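You operate a simulated robot arm through the tools that you are given. There is no shell and no other tool. Be economical: measure what you need, move in short steps, check, and stop when the job is done.

You run a simulated two-armed robot. Do the job below in one go: nothing can be reset, and whatever is moved stays where it is left.

TASK
Send tone down the STAGE fibre at the level on the fault card.
Fine: amps off first; set the level, hold the tone set still while its lever goes on, then STAGE TX on. Leave both on.

Only the result counts: the job must be done as asked and must still hold three seconds after the hand-in. Knocking over, shifting, dropping, spilling or breaking anything else fails it.

THE ROBOT
Two 7-joint arms with two-finger parallel grippers on one trunk, on a base that drives. Base frame: it is fixed to the floor where the robot stands at the start and does not move with it; the origin is under the middle of the robot, x ahead of it, y to its left, z up; the surface under the hand at the start is at about z = 0.86. Lengths are in m, angles in degrees, forces in N, time in s.
The left shoulder is at the start at [0.05, 0.158, 1.158], the right one opposite. With the tool pointing down near the work surface each hand reaches from about 0.22 to 0.66 m from the robot's upright axis, wherever it stands, measured 20 degrees to its own side. Places, roughly: amps breaker [0.5, -0.1, 1]; cam port key [0.4, 1.5, 0.9]; desk breaker [0.5, 0, 1]; fault card [0.8, 1, 1]; level knob of the tone set [0.5, 0.6, 0.9]; router breaker [0.5, 0.1, 1]; stage port [0.5, 1.4, 0.9]; stage port key [0.4, 1.4, 0.9]; sync breaker [0.5, 0.2, 1]; tone lever [0.5, 0.6, 0.9]; van port key [0.4, 1.3, 0.9]. Payload 3.91 kg a hand.
The tool frame of a hand sits at the grasp point between the pads (the TCP): z along the fingers, y along the line on which they close. The tips reach 0.03 m beyond it. Largest opening 0.11 m; finger width 0.02, thickness 0.01; the body of the gripper, 0.048 by 0.112 m, starts 0.055 m behind the TCP.
Orientation is told as [roll, pitch, yaw] about the base's x, y, z axes, in that order, counted from this pose: with the fingers straight down and closing along the base's y, the tool's x points along the base's -x, its y along +y and its z along -z.

THE INTERFACE
- The arms move only by the tool jog_arm. It takes "left_commands", "right_commands" or both (then of equal length, played together; a hand with none holds still); each is a list of rows, each an object (a shift or turn left out is 0, a gripper value left out holds the last) with "rot": the turn, a rotation vector about the tool's x, y, z in units of 120 degrees (1.0 is 120 degrees), a list of three; "slide": the shift along the tool's x, y, z in units of 200 mm (1.0 is 200 mm), a list of three; "claw": the closure, from 0 (fully open) to 1 (shut). In form: [{"rot": [ax, ay, az], "slide": [tx, ty, tz], "claw": claw}, ...]. A call has 1 to 12 rows; each row is the pose to reach, as a shift and turn from the pose commanded when the call began, along the tool's axes at that moment. A call with a number of a shift or a turn outside -1 to 1 is refused whole. Each row takes 0.2 s and may step no farther than 0.05 m and 8.6 degrees from the row before; otherwise, or with a gripper value out of range, the whole call is refused. A pose out of reach is approached as far as the arm can. The call stops where the force on the tool passes 40 N (or 10 N more than at its start, if that is more) or the arm is blocked; 0.2 s more then pass. Each finger travels about 0.153 m/s and halts on what it meets, pressing with about 35 N; the grip force reading is that of the motor and also rises with nothing between the fingers. The clock runs only during rows and for 0.2 s after the last one: add rows that repeat a pose to give the fingers time. The reply holds the time, the measured pose of the TCP, the force on the tool along the base axes, the opening and the grip force, in the units named above and with some noise, with the torque about the TCP (base axes, N m) and any sound that the robot's microphone picked up.
- Cameras (640 x 400 px; columns grow to the right, rows downward): "scene" is now at [0.1154, 0.0542, 1.3277]; the picture's right is [0.58, -0.81, 0.00], its down [-0.20, -0.14, -0.97] and it looks along [0.79, 0.56, -0.25] (base axes); focal length 214 px, centre (320, 200). "left" rides on the left gripper at [0.072, -0.017, -0.103] in its tool frame; the picture's right is [0.23, 0.97, 0.00], its down [-0.76, 0.18, -0.62] and it looks along [-0.61, 0.14, 0.78] (tool axes); focal length 222 px, centre (320, 200). "right" rides on the right gripper at [0.072, 0.017, -0.103] in its tool frame; the picture's right is [-0.23, 0.97, 0.00], its down [-0.76, -0.18, -0.62] and it looks along [-0.61, -0.14, 0.78] (tool axes); focal length 222 px, centre (320, 200). There is no depth. A picture from a camera that has moved, and an enlarged one, comes with that camera's place and axes in the base frame and with its lens.
- camera(camera): a new picture of that camera. The clock stands still meanwhile.
- slide_trunk(by): slides the trunk up (or, below 0, down) by that many m; the arms and the scene camera ride with it, the base frame stays. It gives what a move gives, with no picture.
- steer(legs): drives the robot by 1 to 6 legs, each [ahead, turn to the left] in m and degrees, along the robot's own axes; the way and the turn of a leg run together, so that a leg with both is an arc; at most 1.5 m and 180 degrees a leg. The arms and the cameras ride along, it lands a little off, and it stops where it bumps. It gives what a move gives.
- turn_head(pan, tilt): turns the head with the scene camera to pan (to the left, within 80 degrees either way) and tilt (down, from -29 to 69), counted from straight ahead of the robot. It gives what a move gives.
- inspect(camera, box): a new picture of the part [left, top, right, bottom] of that camera's present view, enlarged. The clock stands still meanwhile.
- close_job(): hands the job in; it is judged then, once.

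Work in short steps. Places have to be worked out from the pictures, the camera data and where the tool is seen: move nearer, look again, correct. Check each grasp and each placing, and mend what went wrong. You have 120 turns and 100 pictures in all, those below and enlarged ones among them. Open the grippers and draw the arms clear of the work before you hand the job in, unless the task says otherwise; then end with one line.

The tools are called after "Emit:" by a JSON object that holds its "op" and its "data". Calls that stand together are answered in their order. jog_arm: Moves the arms, as the interface text tells. Its arguments: {"type":"object","properties":{"left_commands":{"type":"array"},"right_commands":{"type":"array"}},"required":[]} The other tools are called the same way: slide_trunk (by) slides the trunk up or down; steer (legs) drives the base; turn_head (pan, tilt) turns the head that bears the scene camera; camera (camera) takes a picture; inspect (camera, box) takes an enlarged picture of a part of a camera's view; close_job () hands the job in.

At the start:

```text
time_s: 0.0
left_tool_pos: [0.2088, 0.2696, 1.2992]
left_orientation: [0.0, -0.1, 0.1]
left_ft_force: [1.3, -0.9, -0.4]
left_moment: [-0.01, -0.03, 0.0]
left_width: 0.11
left_grasp_force: 0.1
right_tool_pos: [0.3361, 0.065, 1.1994]
right_orientation: [-0.1, 0.0, 0.1]
right_ft_force: [-1.0, 0.4, 0.2]
right_moment: [0.02, -0.01, 0.02]
right_width: 0.1098
right_grasp_force: 0.0
trunk travel left (down, up): [-0.4, 0.082]
robot x, y, heading: [0.003, -0.0024, 0.3]
head pan, tilt: [35.5, 14.3]
```

scene: 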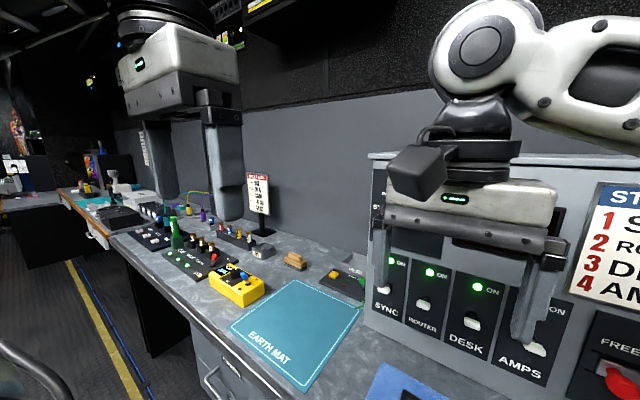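
right: 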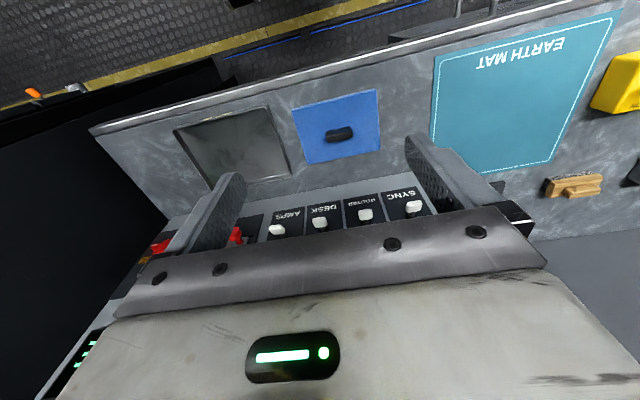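
left: 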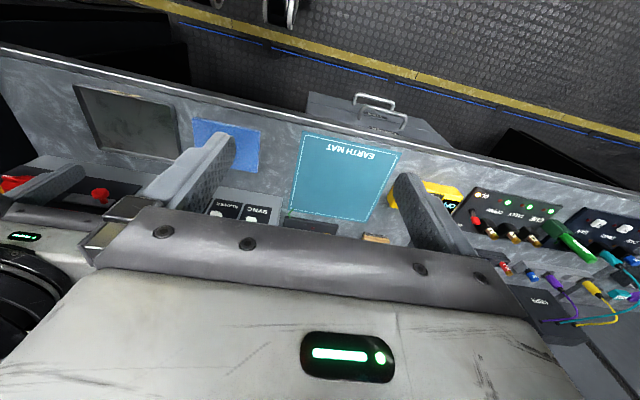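

I start by looking at the breaker panel and its sign; the right arm blocks part of it, so I look straight ahead too.

Emit:
{"op": "turn_head", "data": {"pan": 0, "tilt": 25}}

Emit:
{"op": "camera", "data": {"camera": "scene"}}

Emit:
{"op": "turn_head", "data": {"pan": 50, "tilt": 15}}

Emit:
{"op": "inspect", "data": {"camera": "scene", "box": [240, 130, 480, 280]}}

```text
time_s: 1.0
left_tool_pos: [0.2088, 0.2707, 1.2997]
left_orientation: [0.0, -0.1, -0.1]
left_ft_force: [0.5, -0.5, -0.4]
left_moment: [0.01, 0.03, 0.03]
left_width: 0.1099
left_grasp_force: 0.0
right_tool_pos: [0.3349, 0.0634, 1.1994]
right_orientation: [0.0, 0.0, 0.0]
right_ft_force: [-0.5, 0.2, 0.0]
right_moment: [-0.02, 0.01, 0.03]
right_width: 0.11
right_grasp_force: 0.0
trunk travel left (down, up): [-0.4, 0.082]
robot x, y, heading: [-0.0025, 0.0005, -0.0]
head pan, tilt: [0.0, 25.0]
```

```text
96 pictures are left
camera scene: at [0.1315, 0.0, 1.3102], right [0.0, -1.0, 0.0], down [-0.42, 0.0, -0.91], along [0.91, 0.0, -0.42], focal length 214 px, centre (320, 200)
```

scene: 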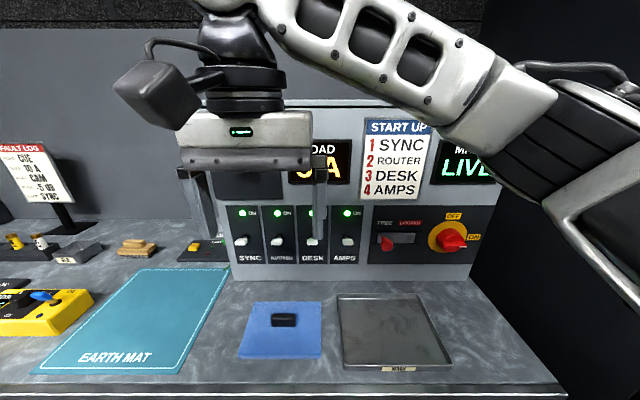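

```text
time_s: 2.2
left_tool_pos: [0.2084, 0.2699, 1.3002]
left_orientation: [0.0, 0.0, 0.0]
left_ft_force: [-0.2, -0.2, -0.1]
left_moment: [0.0, -0.03, 0.02]
left_width: 0.11
left_grasp_force: 0.1
right_tool_pos: [0.3358, 0.0641, 1.1998]
right_orientation: [0.0, -0.1, -0.1]
right_ft_force: [0.4, -0.5, -0.8]
right_moment: [0.03, -0.02, 0.0]
right_width: 0.1101
right_grasp_force: 0.1
trunk travel left (down, up): [-0.4, 0.082]
robot x, y, heading: [0.0012, 0.0017, -0.1]
head pan, tilt: [50.0, 15.0]
```

```text
2.67 times, centred on (360, 205) of scene
camera zoom: at [0.0995, 0.0714, 1.3264], right [0.77, -0.64, 0.0], down [-0.17, -0.2, -0.97], along [0.62, 0.74, -0.26], focal length 572 px, centre (213, 187)
```

zoom: 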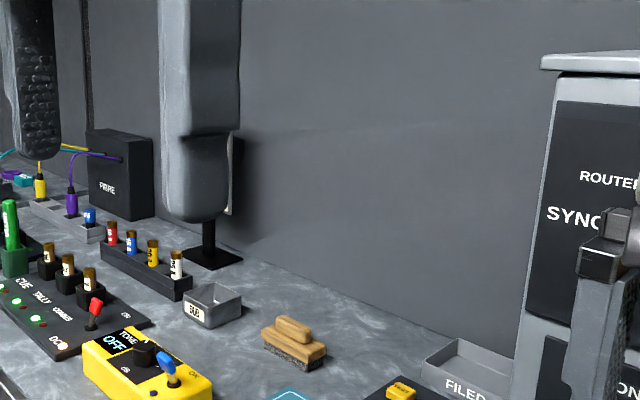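

I see the breakers. Now I read the fault card closely, and look at the breakers enlarged.

Emit:
{"op": "turn_head", "data": {"pan": 35, "tilt": 15}}

Emit:
{"op": "inspect", "data": {"camera": "scene", "box": [235, 160, 283, 240]}}

Emit:
{"op": "inspect", "data": {"camera": "scene", "box": [200, 180, 360, 310]}}

Emit:
{"op": "turn_head", "data": {"pan": 0, "tilt": 25}}

Emit:
{"op": "inspect", "data": {"camera": "scene", "box": [230, 190, 370, 280]}}

```text
time_s: 3.0
left_tool_pos: [0.2093, 0.2701, 1.2987]
left_orientation: [0.0, 0.1, 0.0]
left_ft_force: [0.1, -0.3, 0.2]
left_moment: [-0.02, 0.01, -0.01]
left_width: 0.1098
left_grasp_force: 0.0
right_tool_pos: [0.335, 0.0638, 1.1991]
right_orientation: [0.0, -0.1, 0.0]
right_ft_force: [0.2, 0.0, -0.7]
right_moment: [0.02, -0.01, -0.03]
right_width: 0.1099
right_grasp_force: 0.0
trunk travel left (down, up): [-0.4, 0.082]
robot x, y, heading: [-0.0032, 0.0029, -0.1]
head pan, tilt: [35.0, 15.0]
```

```text
5.00 times, centred on (259, 200) of scene
camera zoom: at [0.1159, 0.0535, 1.3265], right [0.57, -0.82, 0.0], down [-0.21, -0.15, -0.97], along [0.79, 0.55, -0.26], focal length 1072 px, centre (625, 200)
```

zoom: 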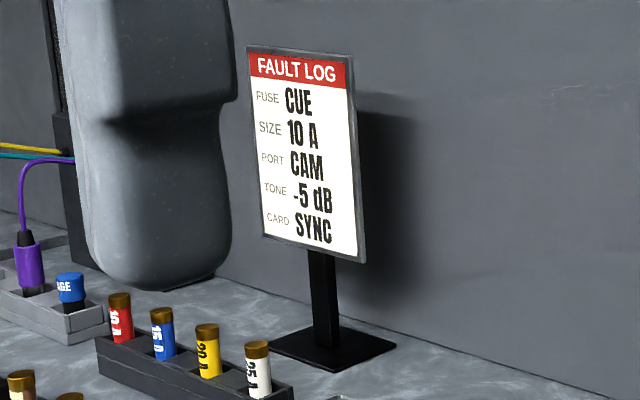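

```text
3.08 times, centred on (280, 245) of scene
camera zoom: at [0.1159, 0.0535, 1.3265], right [0.57, -0.82, 0.0], down [-0.21, -0.15, -0.97], along [0.79, 0.55, -0.26], focal length 660 px, centre (443, 62)
```

zoom: 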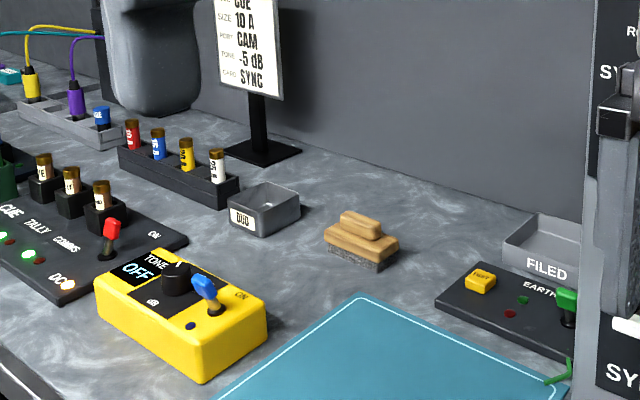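

```text
time_s: 4.0
left_tool_pos: [0.2086, 0.272, 1.2996]
left_orientation: [0.0, 0.0, -0.1]
left_ft_force: [0.1, 0.7, -0.8]
left_moment: [-0.02, 0.01, 0.01]
left_width: 0.1099
left_grasp_force: 0.0
right_tool_pos: [0.3351, 0.0633, 1.1995]
right_orientation: [0.0, 0.0, 0.0]
right_ft_force: [-0.1, -0.1, 1.4]
right_moment: [0.03, -0.02, 0.02]
right_width: 0.1099
right_grasp_force: 0.1
trunk travel left (down, up): [-0.4, 0.082]
robot x, y, heading: [-0.0015, -0.0019, 0.1]
head pan, tilt: [0.0, 25.0]
```

```text
4.44 times, centred on (300, 235) of scene
camera zoom: at [0.1315, 0.0, 1.3102], right [0.0, -1.0, 0.0], down [-0.42, 0.0, -0.91], along [0.91, 0.0, -0.42], focal length 953 px, centre (409, 44)
```

zoom: 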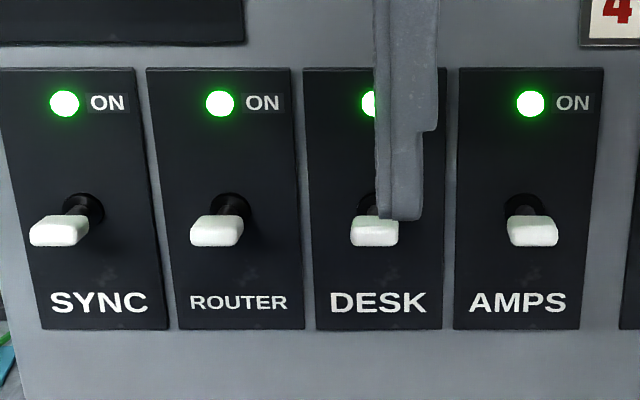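

The card says -5 dB; all four breakers are on. I'll tilt the right hand 45° forward with the fingers shut, in front of the AMPS breaker (about y -0.056), and look again.

Emit:
{"op": "jog_arm", "data": {"right_commands": [{"rot": [0, -0.0625, 0], "slide": [0.05, -0.1, 0], "claw": 1}, {"rot": [0, -0.125, 0], "slide": [0.1, -0.2, 0], "claw": 1}, {"rot": [0, -0.1875, 0], "slide": [0.1, -0.3, 0], "claw": 1}, {"rot": [0, -0.25, 0], "slide": [0.1, -0.4, 0.1], "claw": 1}, {"rot": [0, -0.3125, 0], "slide": [0.1, -0.5, 0.2], "claw": 1}, {"rot": [0, -0.375, 0], "slide": [0.1, -0.6, 0.25], "claw": 1}, {"rot": [0, -0.375, 0], "slide": [0.1, -0.6, 0.25], "claw": 1}]}}

Emit:
{"op": "camera", "data": {"camera": "right"}}

Emit:
{"op": "camera", "data": {"camera": "scene"}}

```text
time_s: 5.6
left_tool_pos: [0.2106, 0.2707, 1.2981]
left_orientation: [0.0, -0.1, 0.0]
left_ft_force: [0.1, 0.9, 0.1]
left_moment: [0.01, 0.0, -0.01]
left_width: 0.11
left_grasp_force: 0.0
right_tool_pos: [0.3171, -0.056, 1.1479]
right_orientation: [0.0, -45.1, -0.2]
right_ft_force: [0.1, 0.5, -0.3]
right_moment: [-0.02, -0.02, -0.02]
right_width: 0.0
right_grasp_force: 35.1
trunk travel left (down, up): [-0.4, 0.082]
robot x, y, heading: [-0.0022, 0.0021, 0.1]
head pan, tilt: [0.0, 25.0]
```

```text
91 pictures are left
camera right: at [0.1914, -0.0396, 1.1704], right [0.16, 0.97, 0.16], down [0.1, -0.18, 0.98], along [0.98, -0.14, -0.12], focal length 222 px, centre (320, 200)
```

right: 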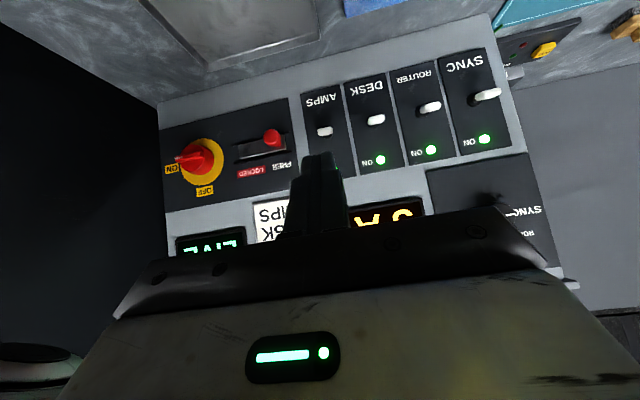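

```text
90 pictures are left
camera scene: at [0.1316, 0.0001, 1.3102], right [0.0, -1.0, 0.0], down [-0.42, 0.0, -0.91], along [0.91, 0.0, -0.42], focal length 214 px, centre (320, 200)
```

scene: 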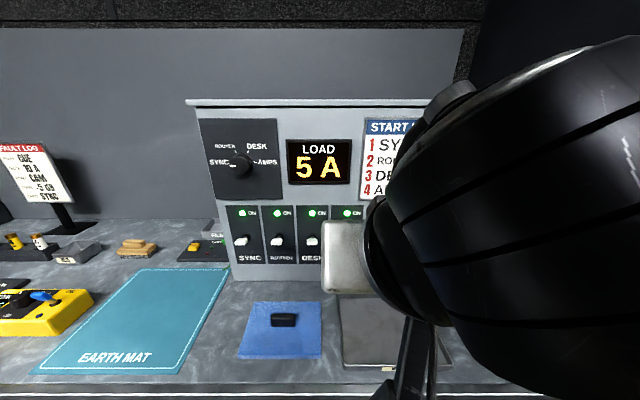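

Triangulating gives the AMPS cap at about (0.528, -0.06, 1.022). I bring the closed fingertips to just above it.

Emit:
{"op": "jog_arm", "data": {"right_commands": [{"slide": [-0.09, 0, 0.18], "claw": 1}, {"slide": [-0.18, -0.01, 0.36], "claw": 1}, {"slide": [-0.27, -0.01, 0.54], "claw": 1}, {"slide": [-0.36, -0.02, 0.7], "claw": 1}, {"slide": [-0.42, -0.02, 0.82], "claw": 1}, {"slide": [-0.42, -0.02, 0.88], "claw": 1}]}}

Emit:
{"op": "camera", "data": {"camera": "right"}}

Emit:
{"op": "camera", "data": {"camera": "scene"}}

```text
time_s: 7.0
left_tool_pos: [0.2093, 0.2697, 1.2991]
left_orientation: [0.0, 0.0, 0.0]
left_ft_force: [0.7, 0.2, 0.4]
left_moment: [-0.02, -0.01, 0.02]
left_width: 0.1099
left_grasp_force: 0.1
right_tool_pos: [0.4997, -0.0594, 1.084]
right_orientation: [0.0, -44.9, 0.0]
right_ft_force: [-0.4, -0.4, -0.5]
right_moment: [0.01, 0.04, -0.01]
right_width: 0.0
right_grasp_force: 34.8
trunk travel left (down, up): [-0.4, 0.082]
robot x, y, heading: [0.0015, 0.0015, 0.1]
head pan, tilt: [0.0, 25.0]
```

```text
89 pictures are left
camera right: at [0.3756, -0.0441, 1.1056], right [0.16, 0.97, 0.16], down [0.1, -0.18, 0.98], along [0.98, -0.14, -0.12], focal length 222 px, centre (320, 200)
```

right: 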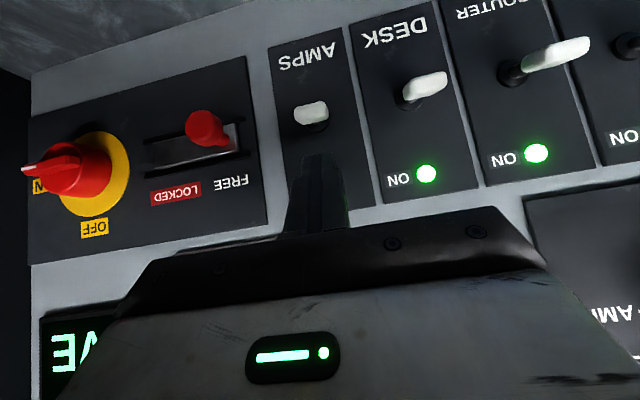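

```text
88 pictures are left
camera scene: at [0.1316, -0.0001, 1.3102], right [0.0, -1.0, 0.0], down [-0.42, 0.0, -0.91], along [0.91, 0.0, -0.42], focal length 214 px, centre (320, 200)
```

scene: 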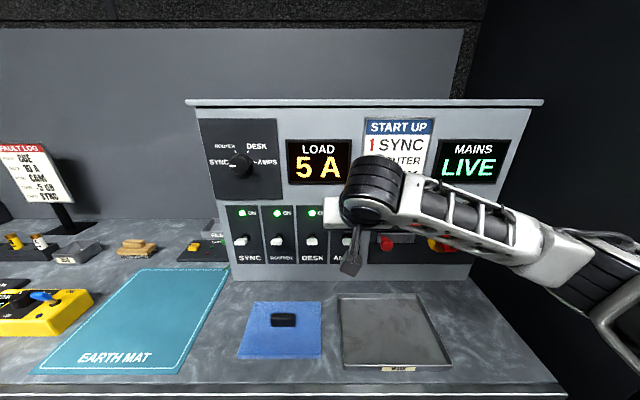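

Tip is ~(0.521,-0.059,1.063), cap right below at ~(0.523,-0.062,1.023). I push straight down in small steps.

Emit:
{"op": "jog_arm", "data": {"right_commands": [{"slide": [0.035, -0.012, 0.035], "claw": 1}, {"slide": [0.07, -0.012, 0.07], "claw": 1}, {"slide": [0.105, -0.012, 0.105], "claw": 1}, {"slide": [0.14, -0.012, 0.14], "claw": 1}, {"slide": [0.17, -0.012, 0.17], "claw": 1}, {"slide": [0.2, -0.012, 0.2], "claw": 1}]}}

Emit:
{"op": "camera", "data": {"camera": "right"}}

```text
time_s: 8.4
left_tool_pos: [0.2083, 0.2709, 1.3003]
left_orientation: [-0.1, 0.0, 0.0]
left_ft_force: [-0.2, 0.6, 0.2]
left_moment: [0.0, 0.03, 0.02]
left_width: 0.1102
left_grasp_force: 0.1
right_tool_pos: [0.4993, -0.064, 1.0276]
right_orientation: [0.1, -45.1, -0.1]
right_ft_force: [-0.2, -0.1, 0.4]
right_moment: [0.0, -0.02, -0.02]
right_width: 0.0
right_grasp_force: 35.2
trunk travel left (down, up): [-0.4, 0.082]
robot x, y, heading: [0.0008, 0.0036, 0.2]
head pan, tilt: [0.0, 25.0]
```

```text
87 pictures are left
camera right: at [0.3753, -0.0462, 1.0495], right [0.16, 0.97, 0.16], down [0.1, -0.18, 0.98], along [0.98, -0.14, -0.12], focal length 222 px, centre (320, 200)
```

right: 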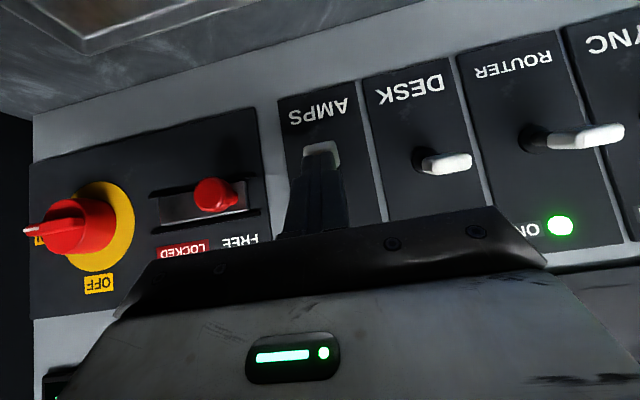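

No residual force, and the lever seems to have dropped. I back the hand off along the fingers and look at the lamp.

Emit:
{"op": "jog_arm", "data": {"right_commands": [{"slide": [0, 0, -0.2], "claw": 1}, {"slide": [0, 0, -0.4], "claw": 1}, {"slide": [0, 0, -0.6], "claw": 1}, {"slide": [0, 0, -0.8], "claw": 1}, {"slide": [0, 0, -1], "claw": 1}]}}

Emit:
{"op": "camera", "data": {"camera": "right"}}

```text
time_s: 9.6
left_tool_pos: [0.2084, 0.2694, 1.2991]
left_orientation: [-0.1, 0.0, -0.1]
left_ft_force: [-0.4, -0.4, -0.7]
left_moment: [-0.03, 0.0, -0.02]
left_width: 0.1099
left_grasp_force: 0.0
right_tool_pos: [0.3566, -0.0632, 1.1704]
right_orientation: [-0.1, -45.1, -0.1]
right_ft_force: [-0.5, 0.0, 0.1]
right_moment: [0.01, -0.01, -0.03]
right_width: 0.0
right_grasp_force: 35.1
trunk travel left (down, up): [-0.4, 0.082]
robot x, y, heading: [0.0004, -0.0038, 0.2]
head pan, tilt: [0.0, 25.0]
```

```text
86 pictures are left
camera right: at [0.2334, -0.0462, 1.1914], right [0.16, 0.97, 0.16], down [0.1, -0.18, 0.98], along [0.98, -0.14, -0.12], focal length 222 px, centre (320, 200)
```

right: 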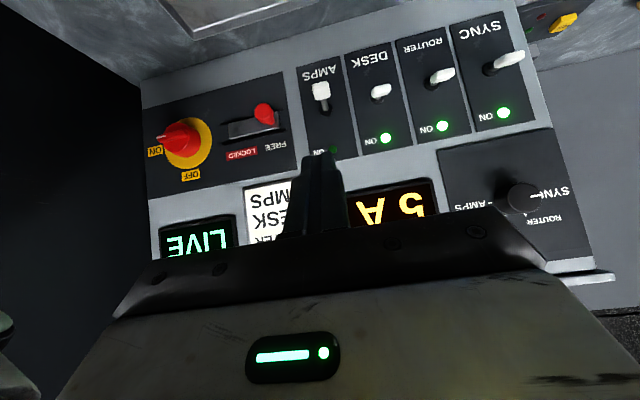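

The AMPS lamp is out, the other three remain lit. I straighten the right hand, then back off, turn left, drive along the desk and face the tone set.

Emit:
{"op": "jog_arm", "data": {"right_commands": [{"rot": [0, 0.0625, 0], "slide": [0.02, -0.1, -0.1], "claw": 0.5}, {"rot": [0, 0.125, 0], "slide": [0.04, -0.2, -0.2], "claw": 0.5}, {"rot": [0, 0.1875, 0], "slide": [0.06, -0.3, -0.3], "claw": 0.5}, {"rot": [0, 0.25, 0], "slide": [0.1, -0.4, -0.32], "claw": 0.5}, {"rot": [0, 0.3125, 0], "slide": [0.1, -0.45, -0.32], "claw": 0.5}, {"rot": [0, 0.375, 0], "slide": [0.1, -0.45, -0.32], "claw": 0.5}]}}

Emit:
{"op": "inspect", "data": {"camera": "scene", "box": [220, 190, 380, 280]}}

Emit:
{"op": "steer", "data": {"legs": [[-0.15, 0], [0, 90], [0.62, 0], [0, -90]]}}

Emit:
{"op": "camera", "data": {"camera": "scene"}}

```text
time_s: 11.0
left_tool_pos: [0.2082, 0.2701, 1.2988]
left_orientation: [0.0, 0.0, 0.0]
left_ft_force: [-0.4, 0.4, 0.4]
left_moment: [0.01, 0.0, -0.02]
left_width: 0.11
left_grasp_force: 0.2
right_tool_pos: [0.2986, -0.153, 1.2]
right_orientation: [0.1, 0.1, 0.0]
right_ft_force: [-0.1, -0.5, 0.0]
right_moment: [0.04, 0.01, 0.03]
right_width: 0.055
right_grasp_force: 0.2
trunk travel left (down, up): [-0.4, 0.082]
robot x, y, heading: [0.0023, 0.0014, 0.1]
head pan, tilt: [0.0, 25.0]
```

```text
4.00 times, centred on (300, 235) of scene
camera zoom: at [0.1317, 0.0, 1.3102], right [0.0, -1.0, 0.0], down [-0.42, 0.0, -0.91], along [0.91, 0.0, -0.42], focal length 858 px, centre (400, 60)
```

zoom: 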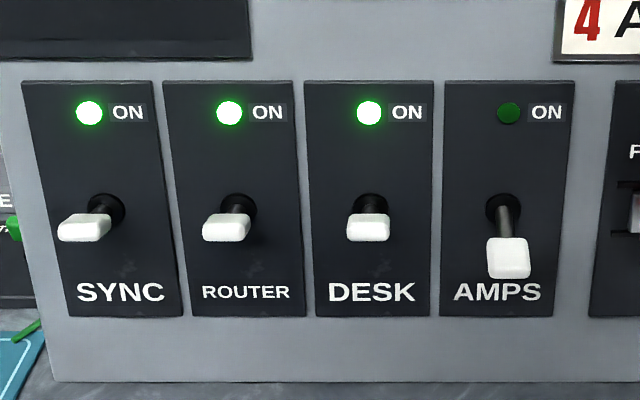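

```text
time_s: 23.1
left_tool_pos: [0.0735, 0.8793, 1.2987]
left_orientation: [0.1, 0.0, -1.4]
left_ft_force: [0.5, -0.2, -0.2]
left_moment: [-0.02, 0.01, -0.03]
left_width: 0.1101
left_grasp_force: 0.1
right_tool_pos: [0.1514, 0.4543, 1.1994]
right_orientation: [0.0, 0.0, -1.4]
right_ft_force: [-0.2, -0.2, -0.3]
right_moment: [-0.01, -0.03, -0.03]
right_width: 0.055
right_grasp_force: 0.1
trunk travel left (down, up): [-0.4, 0.082]
robot x, y, heading: [-0.1444, 0.6144, -1.4]
head pan, tilt: [0.0, 25.0]
```

```text
84 pictures are left
camera scene: at [-0.0115, 0.6118, 1.3102], right [-0.02, -1.0, 0.0], down [-0.42, 0.01, -0.91], along [0.91, -0.02, -0.42], focal length 214 px, centre (320, 200)
```

scene: 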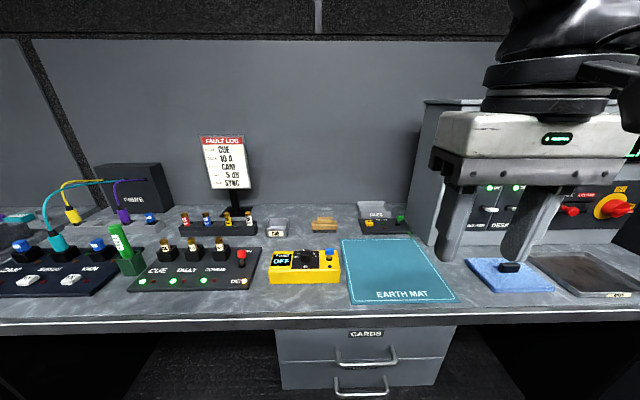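

AMPS is off. I drive up to the desk, correct heading, tilt the head down, and look at the tone set up close.

Emit:
{"op": "steer", "data": {"legs": [[0.14, 1.4]]}}

Emit:
{"op": "turn_head", "data": {"pan": 5, "tilt": 45}}

Emit:
{"op": "camera", "data": {"camera": "scene"}}

```text
time_s: 24.4
left_tool_pos: [0.2058, 0.8844, 1.2991]
left_orientation: [0.0, 0.1, 0.0]
left_ft_force: [0.5, -0.4, 0.5]
left_moment: [0.0, 0.02, -0.01]
left_width: 0.1099
left_grasp_force: 0.1
right_tool_pos: [0.2961, 0.4612, 1.2002]
right_orientation: [0.0, 0.0, 0.0]
right_ft_force: [0.7, -0.4, 0.6]
right_moment: [-0.01, 0.0, 0.01]
right_width: 0.0547
right_grasp_force: 0.0
trunk travel left (down, up): [-0.4, 0.082]
robot x, y, heading: [-0.0023, 0.6149, 0.1]
head pan, tilt: [0.0, 25.0]
```

```text
time_s: 25.2
left_tool_pos: [0.2068, 0.8839, 1.2999]
left_orientation: [0.1, 0.0, 0.0]
left_ft_force: [-0.1, -0.3, 0.0]
left_moment: [0.0, -0.03, 0.02]
left_width: 0.11
left_grasp_force: 0.0
right_tool_pos: [0.2954, 0.4611, 1.2001]
right_orientation: [0.0, -0.1, -0.1]
right_ft_force: [-0.2, 0.4, -0.6]
right_moment: [0.0, 0.03, -0.03]
right_width: 0.0551
right_grasp_force: 0.1
trunk travel left (down, up): [-0.4, 0.082]
robot x, y, heading: [-0.0032, 0.6162, 0.1]
head pan, tilt: [5.0, 45.0]
```

```text
83 pictures are left
camera scene: at [0.1171, 0.6205, 1.2797], right [0.09, -1.0, 0.0], down [-0.7, -0.06, -0.71], along [0.7, 0.06, -0.71], focal length 214 px, centre (320, 200)
```

scene: 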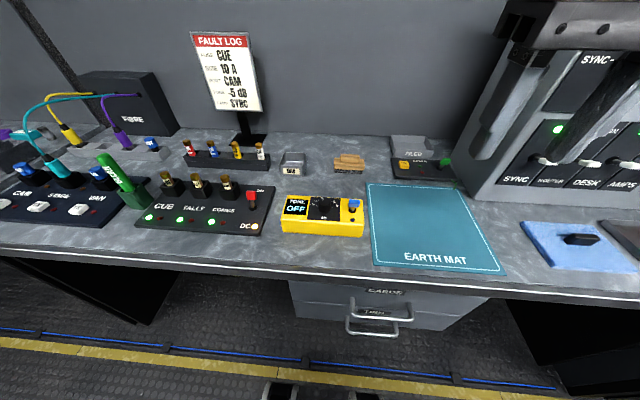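

Emit:
{"op": "inspect", "data": {"camera": "scene", "box": [270, 180, 380, 245]}}

Emit:
{"op": "inspect", "data": {"camera": "scene", "box": [0, 140, 160, 240]}}

```text
5.82 times, centred on (325, 212) of scene
camera zoom: at [0.1171, 0.6205, 1.2797], right [0.09, -1.0, 0.0], down [-0.7, -0.06, -0.71], along [0.7, 0.06, -0.71], focal length 1248 px, centre (291, 127)
```

zoom: 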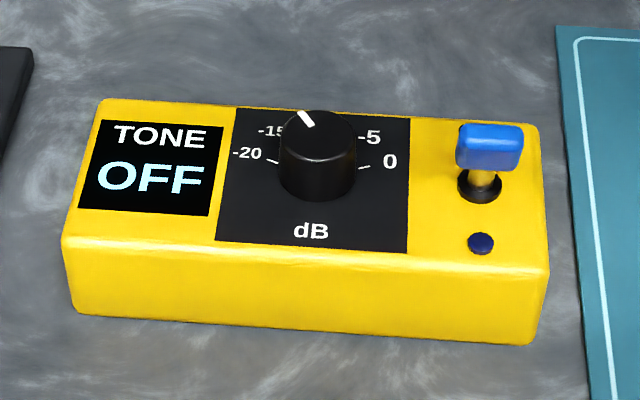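

```text
4.00 times, centred on (80, 190) of scene
camera zoom: at [0.1171, 0.6205, 1.2797], right [0.09, -1.0, 0.0], down [-0.7, -0.06, -0.71], along [0.7, 0.06, -0.71], focal length 858 px, centre (1280, 240)
```

zoom: 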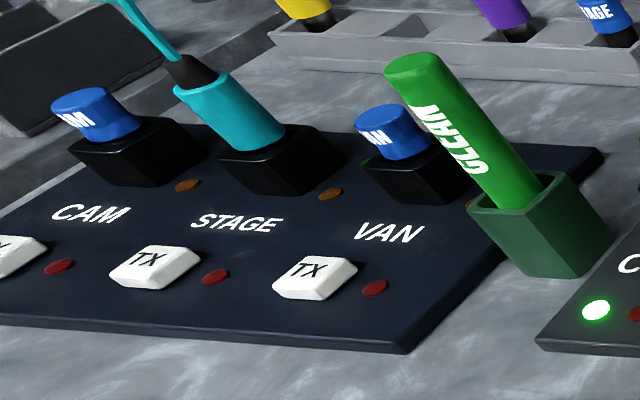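

The lever leans towards the robot with ON on the far side; the knob sits near -15. Box spans about x 0.42–0.495, y 0.545–0.735, top z 0.91. I bring the right hand over it for a near top-down look at the dial.

Emit:
{"op": "jog_arm", "data": {"right_commands": [{"slide": [-0.14, 0.11, 0], "claw": 0.3}, {"slide": [-0.28, 0.22, 0.05], "claw": 0.3}, {"slide": [-0.42, 0.33, 0.12], "claw": 0.3}, {"slide": [-0.56, 0.44, 0.2], "claw": 0.3}, {"slide": [-0.7, 0.55, 0.3], "claw": 0.3}, {"slide": [-0.84, 0.66, 0.4], "claw": 0.3}, {"slide": [-0.97, 0.77, 0.5], "claw": 0.3}, {"slide": [-0.97, 0.8, 0.6], "claw": 0.3}]}}

Emit:
{"op": "camera", "data": {"camera": "right"}}

```text
time_s: 27.0
left_tool_pos: [0.206, 0.8847, 1.299]
left_orientation: [0.0, 0.0, 0.0]
left_ft_force: [-0.1, -0.3, 0.0]
left_moment: [-0.02, -0.03, -0.02]
left_width: 0.1102
left_grasp_force: 0.1
right_tool_pos: [0.4888, 0.621, 1.0802]
right_orientation: [0.0, 0.0, -0.1]
right_ft_force: [0.9, 0.7, -0.6]
right_moment: [0.02, -0.01, 0.04]
right_width: 0.0772
right_grasp_force: 0.0
trunk travel left (down, up): [-0.4, 0.082]
robot x, y, heading: [-0.0059, 0.6118, 0.0]
head pan, tilt: [5.0, 45.0]
```

```text
80 pictures are left
camera right: at [0.4171, 0.6376, 1.1836], right [0.23, 0.97, 0.0], down [0.76, -0.18, 0.62], along [0.61, -0.14, -0.78], focal length 222 px, centre (320, 200)
```

right: 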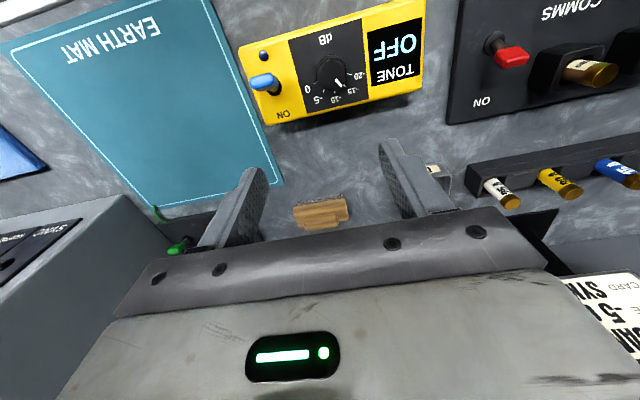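

Emit:
{"op": "inspect", "data": {"camera": "right", "box": [235, 0, 435, 125]}}

Emit:
{"op": "inspect", "data": {"camera": "right", "box": [285, 35, 381, 110]}}

```text
3.20 times, centred on (335, 62) of right
camera zoom: at [0.4171, 0.6376, 1.1836], right [0.23, 0.97, 0.0], down [0.76, -0.18, 0.62], along [0.61, -0.14, -0.78], focal length 711 px, centre (272, 640)
```

zoom: 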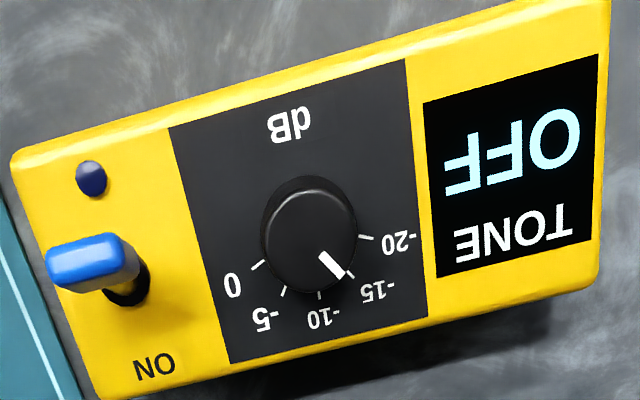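

```text
5.33 times, centred on (333, 72) of right
camera zoom: at [0.4171, 0.6376, 1.1836], right [0.23, 0.97, 0.0], down [0.76, -0.18, 0.62], along [0.61, -0.14, -0.78], focal length 1185 px, centre (251, 880)
```

zoom: 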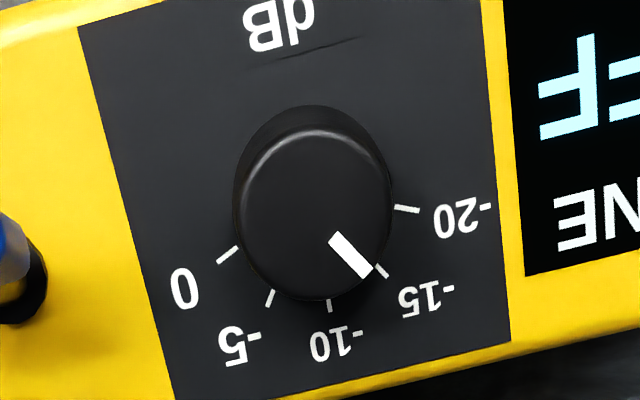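

Ticks fit a ±75° scale about centre (0.4615, 0.6405): -15 at 37.5° left (pointer now), -5 at 37.5° right, so a clockwise turn of ~75°. I bring the right hand over the knob, yawed +35°, and check.

Emit:
{"op": "jog_arm", "data": {"right_commands": [{"rot": [0, 0, -0.06], "slide": [0.05, 0.03, 0], "claw": 0.45}, {"rot": [0, 0, -0.12], "slide": [0.1, 0.06, 0.05], "claw": 0.45}, {"rot": [0, 0, -0.18], "slide": [0.1365, 0.0975, 0.1], "claw": 0.45}, {"rot": [0, 0, -0.24], "slide": [0.1365, 0.0975, 0.2], "claw": 0.45}, {"rot": [0, 0, -0.2917], "slide": [0.1365, 0.0975, 0.3], "claw": 0.45}, {"rot": [0, 0, -0.2917], "slide": [0.1365, 0.0975, 0.4], "claw": 0.45}]}}

Emit:
{"op": "camera", "data": {"camera": "right"}}

Emit:
{"op": "inspect", "data": {"camera": "scene", "box": [240, 140, 400, 260]}}

```text
time_s: 28.4
left_tool_pos: [0.2059, 0.8829, 1.2994]
left_orientation: [0.0, 0.0, 0.0]
left_ft_force: [0.6, -0.7, -0.6]
left_moment: [-0.03, 0.03, -0.03]
left_width: 0.11
left_grasp_force: 0.2
right_tool_pos: [0.4617, 0.6386, 0.9998]
right_orientation: [0.0, 0.1, 35.0]
right_ft_force: [-0.5, -0.4, 0.2]
right_moment: [-0.01, 0.03, 0.02]
right_width: 0.0605
right_grasp_force: 0.0
trunk travel left (down, up): [-0.4, 0.082]
robot x, y, heading: [-0.0036, 0.6152, 0.2]
head pan, tilt: [5.0, 45.0]
```

```text
77 pictures are left
camera right: at [0.3928, 0.6121, 1.1034], right [-0.37, 0.93, 0.0], down [0.72, 0.29, 0.62], along [0.58, 0.23, -0.78], focal length 222 px, centre (320, 200)
```

right: 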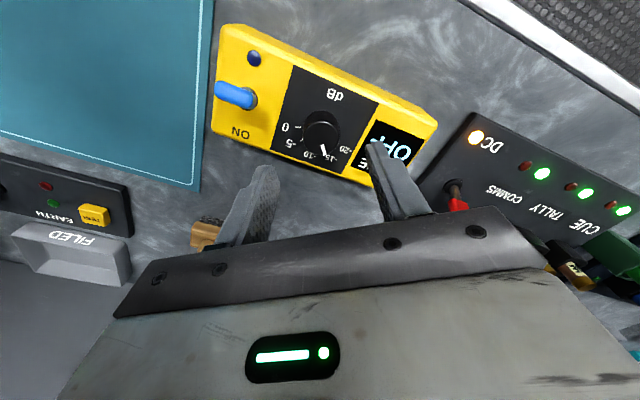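

```text
3.33 times, centred on (320, 200) of scene
camera zoom: at [0.1171, 0.6204, 1.2797], right [0.09, -1.0, 0.0], down [-0.7, -0.06, -0.71], along [0.7, 0.06, -0.71], focal length 715 px, centre (320, 200)
```

zoom: 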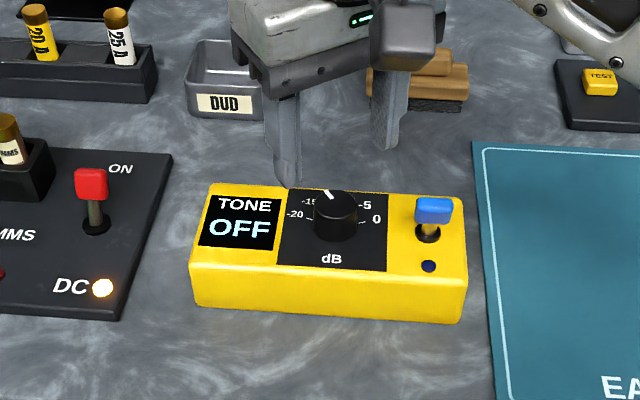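

I refine the knob centre with an enlarged view from this pose.

Emit:
{"op": "inspect", "data": {"camera": "right", "box": [270, 80, 390, 180]}}

```text
4.00 times, centred on (330, 130) of right
camera zoom: at [0.3928, 0.6121, 1.1034], right [-0.37, 0.93, 0.0], down [0.72, 0.29, 0.62], along [0.58, 0.23, -0.78], focal length 888 px, centre (280, 480)
```

zoom: 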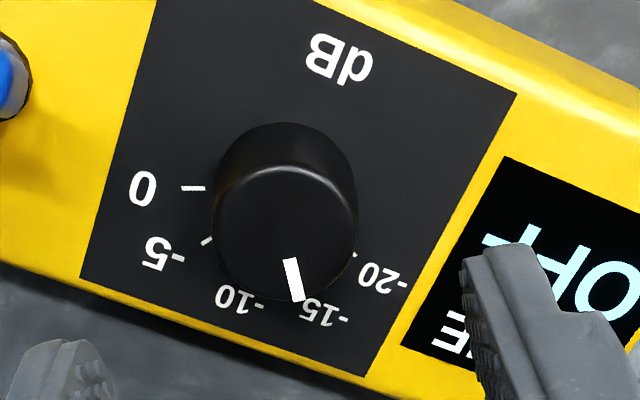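

Knob centre confirmed at (0.461, 0.640), pointer ~33° left. I descend to z 0.944 and close on the knob.

Emit:
{"op": "jog_arm", "data": {"right_commands": [{"slide": [0, 0.008, 0.1], "claw": 0.45}, {"slide": [0, 0.008, 0.2], "claw": 0.45}, {"slide": [0, 0.008, 0.28], "claw": 0.45}, {"slide": [0, 0.008, 0.28], "claw": 0.6}, {"slide": [0, 0.008, 0.28], "claw": 0.75}, {"slide": [0, 0.008, 0.28], "claw": 0.75}]}}

Emit:
{"op": "inspect", "data": {"camera": "scene", "box": [260, 160, 380, 250]}}

Emit:
{"op": "inspect", "data": {"camera": "right", "box": [230, 80, 430, 240]}}

```text
time_s: 29.8
left_tool_pos: [0.2062, 0.8833, 1.2992]
left_orientation: [0.1, 0.0, 0.1]
left_ft_force: [1.0, 0.1, 0.3]
left_moment: [-0.01, -0.02, -0.02]
left_width: 0.11
left_grasp_force: 0.1
right_tool_pos: [0.4615, 0.6414, 0.9439]
right_orientation: [0.0, 0.0, 34.9]
right_ft_force: [0.7, -0.5, 0.1]
right_moment: [0.03, -0.22, 0.0]
right_width: 0.0293
right_grasp_force: 35.1
trunk travel left (down, up): [-0.4, 0.082]
robot x, y, heading: [-0.0024, 0.6134, -0.1]
head pan, tilt: [5.0, 45.0]
```

```text
4.44 times, centred on (320, 205) of scene
camera zoom: at [0.1171, 0.6204, 1.2796], right [0.09, -1.0, 0.0], down [-0.7, -0.06, -0.71], along [0.7, 0.06, -0.71], focal length 953 px, centre (320, 178)
```

zoom: 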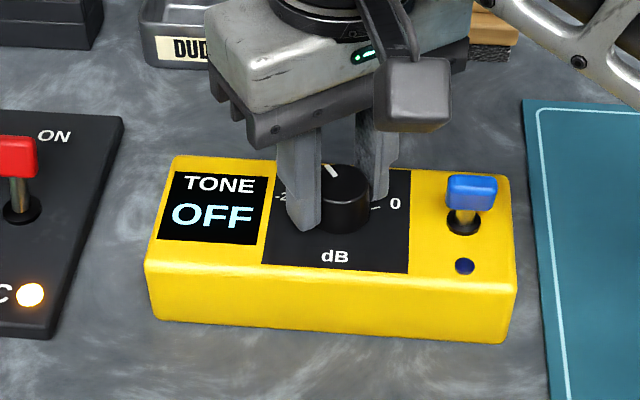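

```text
2.50 times, centred on (330, 160) of right
camera zoom: at [0.3923, 0.6137, 1.0475], right [-0.37, 0.93, 0.0], down [0.73, 0.29, 0.62], along [0.58, 0.23, -0.78], focal length 555 px, centre (295, 300)
```

zoom: 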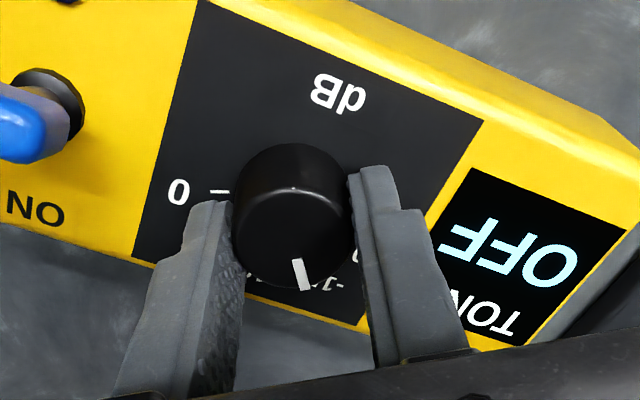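

Knob gripped (29 mm), box unmoved. I turn clockwise 70° in small steps.

Emit:
{"op": "jog_arm", "data": {"right_commands": [{"rot": [0, 0, 0.053]}, {"rot": [0, 0, 0.106]}, {"rot": [0, 0, 0.159]}, {"rot": [0, 0, 0.212]}, {"rot": [0, 0, 0.265]}, {"rot": [0, 0, 0.318]}, {"rot": [0, 0, 0.371]}, {"rot": [0, 0, 0.424]}, {"rot": [0, 0, 0.477]}, {"rot": [0, 0, 0.53]}, {"rot": [0, 0, 0.583]}, {"rot": [0, 0, 0.583]}]}}

Emit:
{"op": "inspect", "data": {"camera": "scene", "box": [260, 160, 380, 250]}}

Emit:
{"op": "inspect", "data": {"camera": "right", "box": [230, 80, 430, 240]}}

```text
time_s: 32.4
left_tool_pos: [0.2061, 0.8832, 1.2994]
left_orientation: [0.0, 0.1, 0.0]
left_ft_force: [-0.3, 0.2, 0.2]
left_moment: [-0.01, 0.02, 0.0]
left_width: 0.1098
left_grasp_force: 0.1
right_tool_pos: [0.4619, 0.6397, 0.9437]
right_orientation: [-0.1, 0.0, -35.1]
right_ft_force: [-0.4, 1.0, -0.9]
right_moment: [0.02, -0.01, 0.01]
right_width: 0.0297
right_grasp_force: 35.0
trunk travel left (down, up): [-0.4, 0.082]
robot x, y, heading: [-0.0033, 0.61, -0.1]
head pan, tilt: [5.0, 45.0]
```

```text
4.44 times, centred on (320, 205) of scene
camera zoom: at [0.1172, 0.6205, 1.2796], right [0.09, -1.0, 0.0], down [-0.7, -0.06, -0.71], along [0.7, 0.06, -0.71], focal length 953 px, centre (320, 178)
```

zoom: 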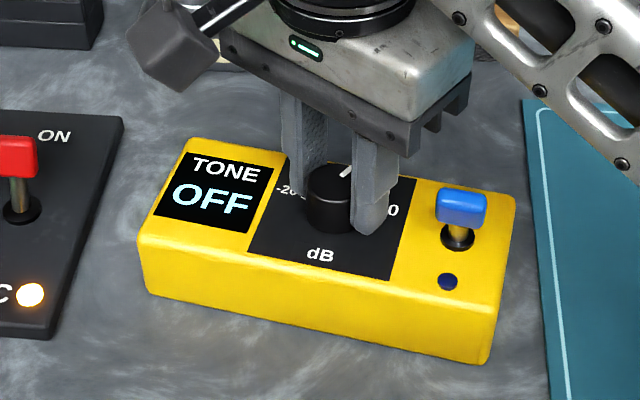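

```text
2.50 times, centred on (330, 160) of right
camera zoom: at [0.4119, 0.6966, 1.0479], right [0.75, 0.67, 0.0], down [0.52, -0.58, 0.62], along [0.42, -0.46, -0.78], focal length 555 px, centre (295, 300)
```

zoom: 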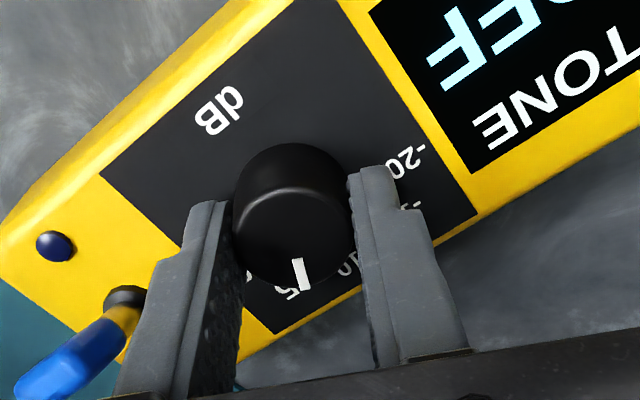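

The box itself turned ~8° with the knob, so the knob is short of -5. I press down slightly through the knob to pin the box, and turn a further ~8°.

Emit:
{"op": "jog_arm", "data": {"right_commands": [{"slide": [0, 0, 0.01]}, {"slide": [0, 0, 0.02]}, {"slide": [0, 0, 0.02]}]}}

```text
time_s: 33.2
left_tool_pos: [0.2038, 0.8827, 1.3001]
left_orientation: [0.0, -0.1, -0.1]
left_ft_force: [-0.3, -0.6, 0.0]
left_moment: [-0.03, -0.01, -0.03]
left_width: 0.11
left_grasp_force: 0.1
right_tool_pos: [0.4618, 0.6411, 0.9439]
right_orientation: [0.4, -0.3, -35.0]
right_ft_force: [4.0, -4.0, 27.7]
right_moment: [0.18, 0.33, 0.01]
right_width: 0.0297
right_grasp_force: 34.7
trunk travel left (down, up): [-0.4, 0.082]
robot x, y, heading: [-0.0046, 0.611, -0.1]
head pan, tilt: [5.0, 45.0]
```

28 N downward now pins the box. I turn the knob 8.5° further.

Emit:
{"op": "jog_arm", "data": {"right_commands": [{"rot": [0, 0, 0.035]}, {"rot": [0, 0, 0.071]}, {"rot": [0, 0, 0.071]}]}}

Emit:
{"op": "inspect", "data": {"camera": "scene", "box": [260, 160, 380, 250]}}

```text
time_s: 34.0
left_tool_pos: [0.2031, 0.8841, 1.3003]
left_orientation: [0.0, 0.0, -0.1]
left_ft_force: [0.2, 0.8, 0.5]
left_moment: [0.01, 0.02, 0.0]
left_width: 0.11
left_grasp_force: 0.0
right_tool_pos: [0.4618, 0.6405, 0.943]
right_orientation: [0.4, -0.3, -43.6]
right_ft_force: [4.7, -3.4, 30.7]
right_moment: [-0.18, -0.19, -0.03]
right_width: 0.0298
right_grasp_force: 34.8
trunk travel left (down, up): [-0.4, 0.082]
robot x, y, heading: [-0.0044, 0.613, 0.0]
head pan, tilt: [5.0, 45.0]
```

```text
4.44 times, centred on (320, 205) of scene
camera zoom: at [0.1152, 0.6199, 1.2799], right [0.09, -1.0, 0.0], down [-0.7, -0.06, -0.71], along [0.71, 0.06, -0.71], focal length 953 px, centre (320, 178)
```

zoom: 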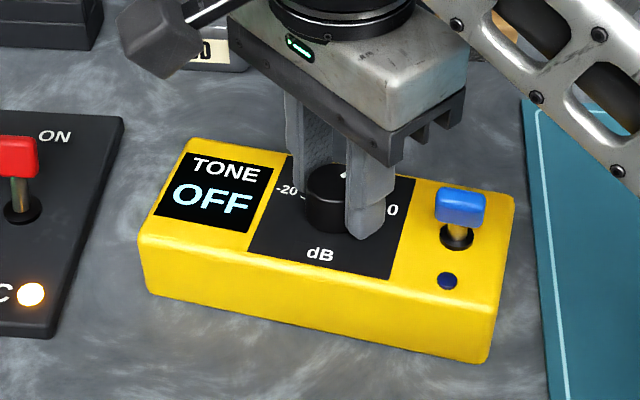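

Box stayed put this time. I relieve the pressure, open, and rise straight up to check the pointer against the ticks.

Emit:
{"op": "jog_arm", "data": {"right_commands": [{"slide": [0, 0, -0.02]}, {"slide": [0, 0, -0.02], "claw": 0.45}, {"slide": [0, 0, -0.02], "claw": 0.45}, {"slide": [0, 0, -0.15], "claw": 0.45}, {"slide": [0, 0, -0.35], "claw": 0.45}, {"slide": [0, 0, -0.5], "claw": 0.45}]}}

Emit:
{"op": "inspect", "data": {"camera": "right", "box": [260, 40, 400, 160]}}

Emit:
{"op": "inspect", "data": {"camera": "scene", "box": [260, 160, 380, 250]}}

```text
time_s: 35.4
left_tool_pos: [0.205, 0.8846, 1.2994]
left_orientation: [0.0, 0.0, 0.0]
left_ft_force: [-0.8, 0.4, -0.5]
left_moment: [-0.01, 0.02, 0.01]
left_width: 0.11
left_grasp_force: 0.0
right_tool_pos: [0.4611, 0.6409, 1.0404]
right_orientation: [-0.1, 0.0, -43.6]
right_ft_force: [-0.3, -0.5, 0.3]
right_moment: [0.01, 0.03, -0.01]
right_width: 0.0607
right_grasp_force: 0.0
trunk travel left (down, up): [-0.4, 0.082]
robot x, y, heading: [-0.0039, 0.6156, 0.2]
head pan, tilt: [5.0, 45.0]
```

```text
3.33 times, centred on (330, 100) of right
camera zoom: at [0.4192, 0.7031, 1.1437], right [0.83, 0.55, 0.0], down [0.43, -0.65, 0.62], along [0.34, -0.52, -0.78], focal length 740 px, centre (287, 533)
```

zoom: 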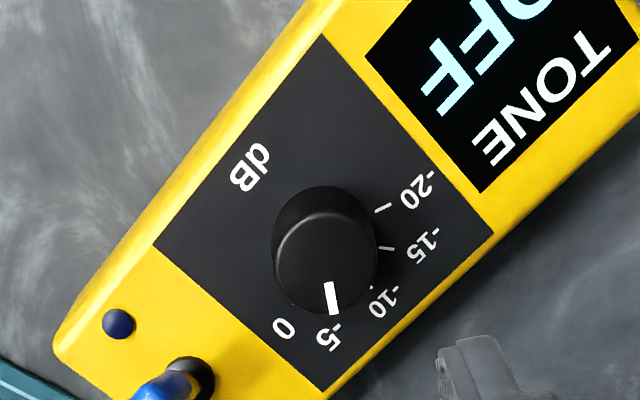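

```text
4.44 times, centred on (320, 205) of scene
camera zoom: at [0.1168, 0.6205, 1.2796], right [0.09, -1.0, 0.0], down [-0.7, -0.06, -0.71], along [0.7, 0.06, -0.71], focal length 953 px, centre (320, 178)
```

zoom: 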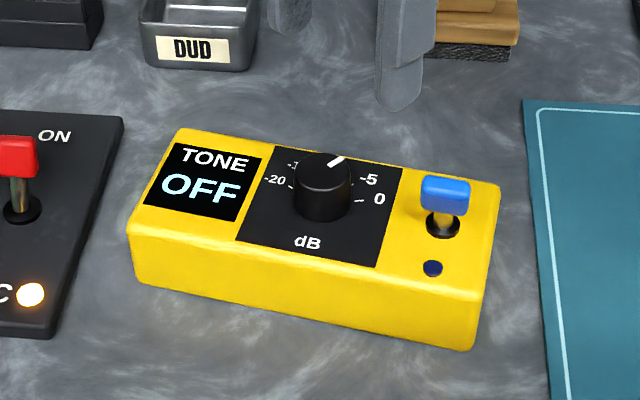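

The box now sits at yaw ≈ -9.7°, knob centre ~(0.468, 0.650); pointer relative to the dial ≈ -37°, i.e. close to -5. I take the earlier overhead viewpoint to verify precisely.

Emit:
{"op": "jog_arm", "data": {"right_commands": [{"rot": [0, 0, -0.065], "slide": [-0.04, 0, -0.05]}, {"rot": [0, 0, -0.13], "slide": [-0.08, 0.01, -0.1]}, {"rot": [0, 0, -0.195], "slide": [-0.12, 0.02, -0.15]}, {"rot": [0, 0, -0.26], "slide": [-0.17, 0.023, -0.2]}, {"rot": [0, 0, -0.325], "slide": [-0.17, 0.023, -0.2]}, {"rot": [0, 0, -0.3633], "slide": [-0.17, 0.023, -0.2]}]}}

Emit:
{"op": "inspect", "data": {"camera": "right", "box": [235, 0, 435, 125]}}

Emit:
{"op": "inspect", "data": {"camera": "right", "box": [300, 30, 396, 105]}}

```text
time_s: 36.8
left_tool_pos: [0.2058, 0.8831, 1.2988]
left_orientation: [-0.1, 0.0, -0.1]
left_ft_force: [0.0, 0.2, 0.5]
left_moment: [-0.02, -0.02, 0.0]
left_width: 0.1101
left_grasp_force: 0.1
right_tool_pos: [0.4885, 0.6207, 1.0801]
right_orientation: [0.0, 0.1, 0.2]
right_ft_force: [0.5, -0.3, 0.6]
right_moment: [-0.01, 0.0, -0.01]
right_width: 0.0605
right_grasp_force: 0.0
trunk travel left (down, up): [-0.4, 0.082]
robot x, y, heading: [-0.0038, 0.609, -0.0]
head pan, tilt: [5.0, 45.0]
```

```text
3.20 times, centred on (335, 62) of right
camera zoom: at [0.4165, 0.6375, 1.1838], right [0.22, 0.97, 0.0], down [0.76, -0.17, 0.62], along [0.61, -0.14, -0.78], focal length 711 px, centre (272, 640)
```

zoom: 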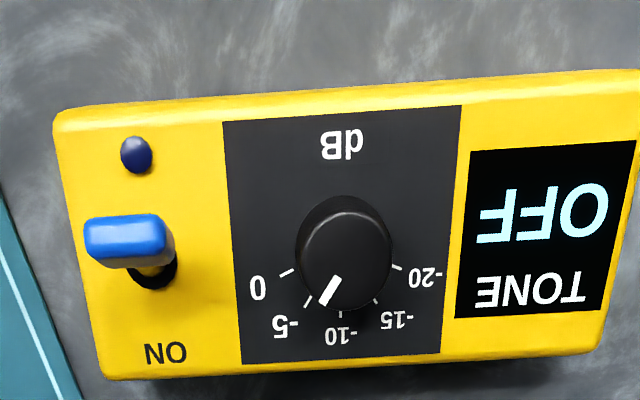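

```text
5.33 times, centred on (348, 68) of right
camera zoom: at [0.4165, 0.6375, 1.1838], right [0.22, 0.97, 0.0], down [0.76, -0.17, 0.62], along [0.61, -0.14, -0.78], focal length 1185 px, centre (171, 907)
```

zoom: 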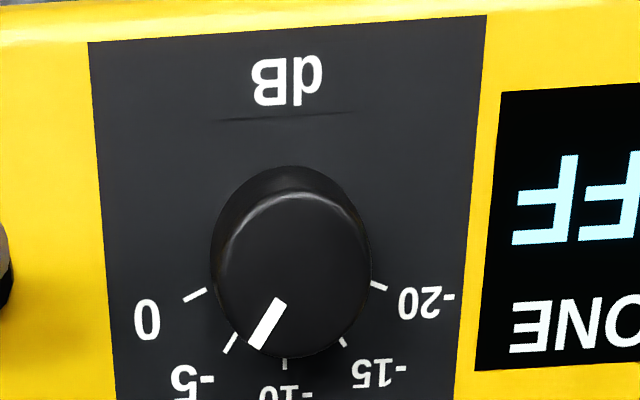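

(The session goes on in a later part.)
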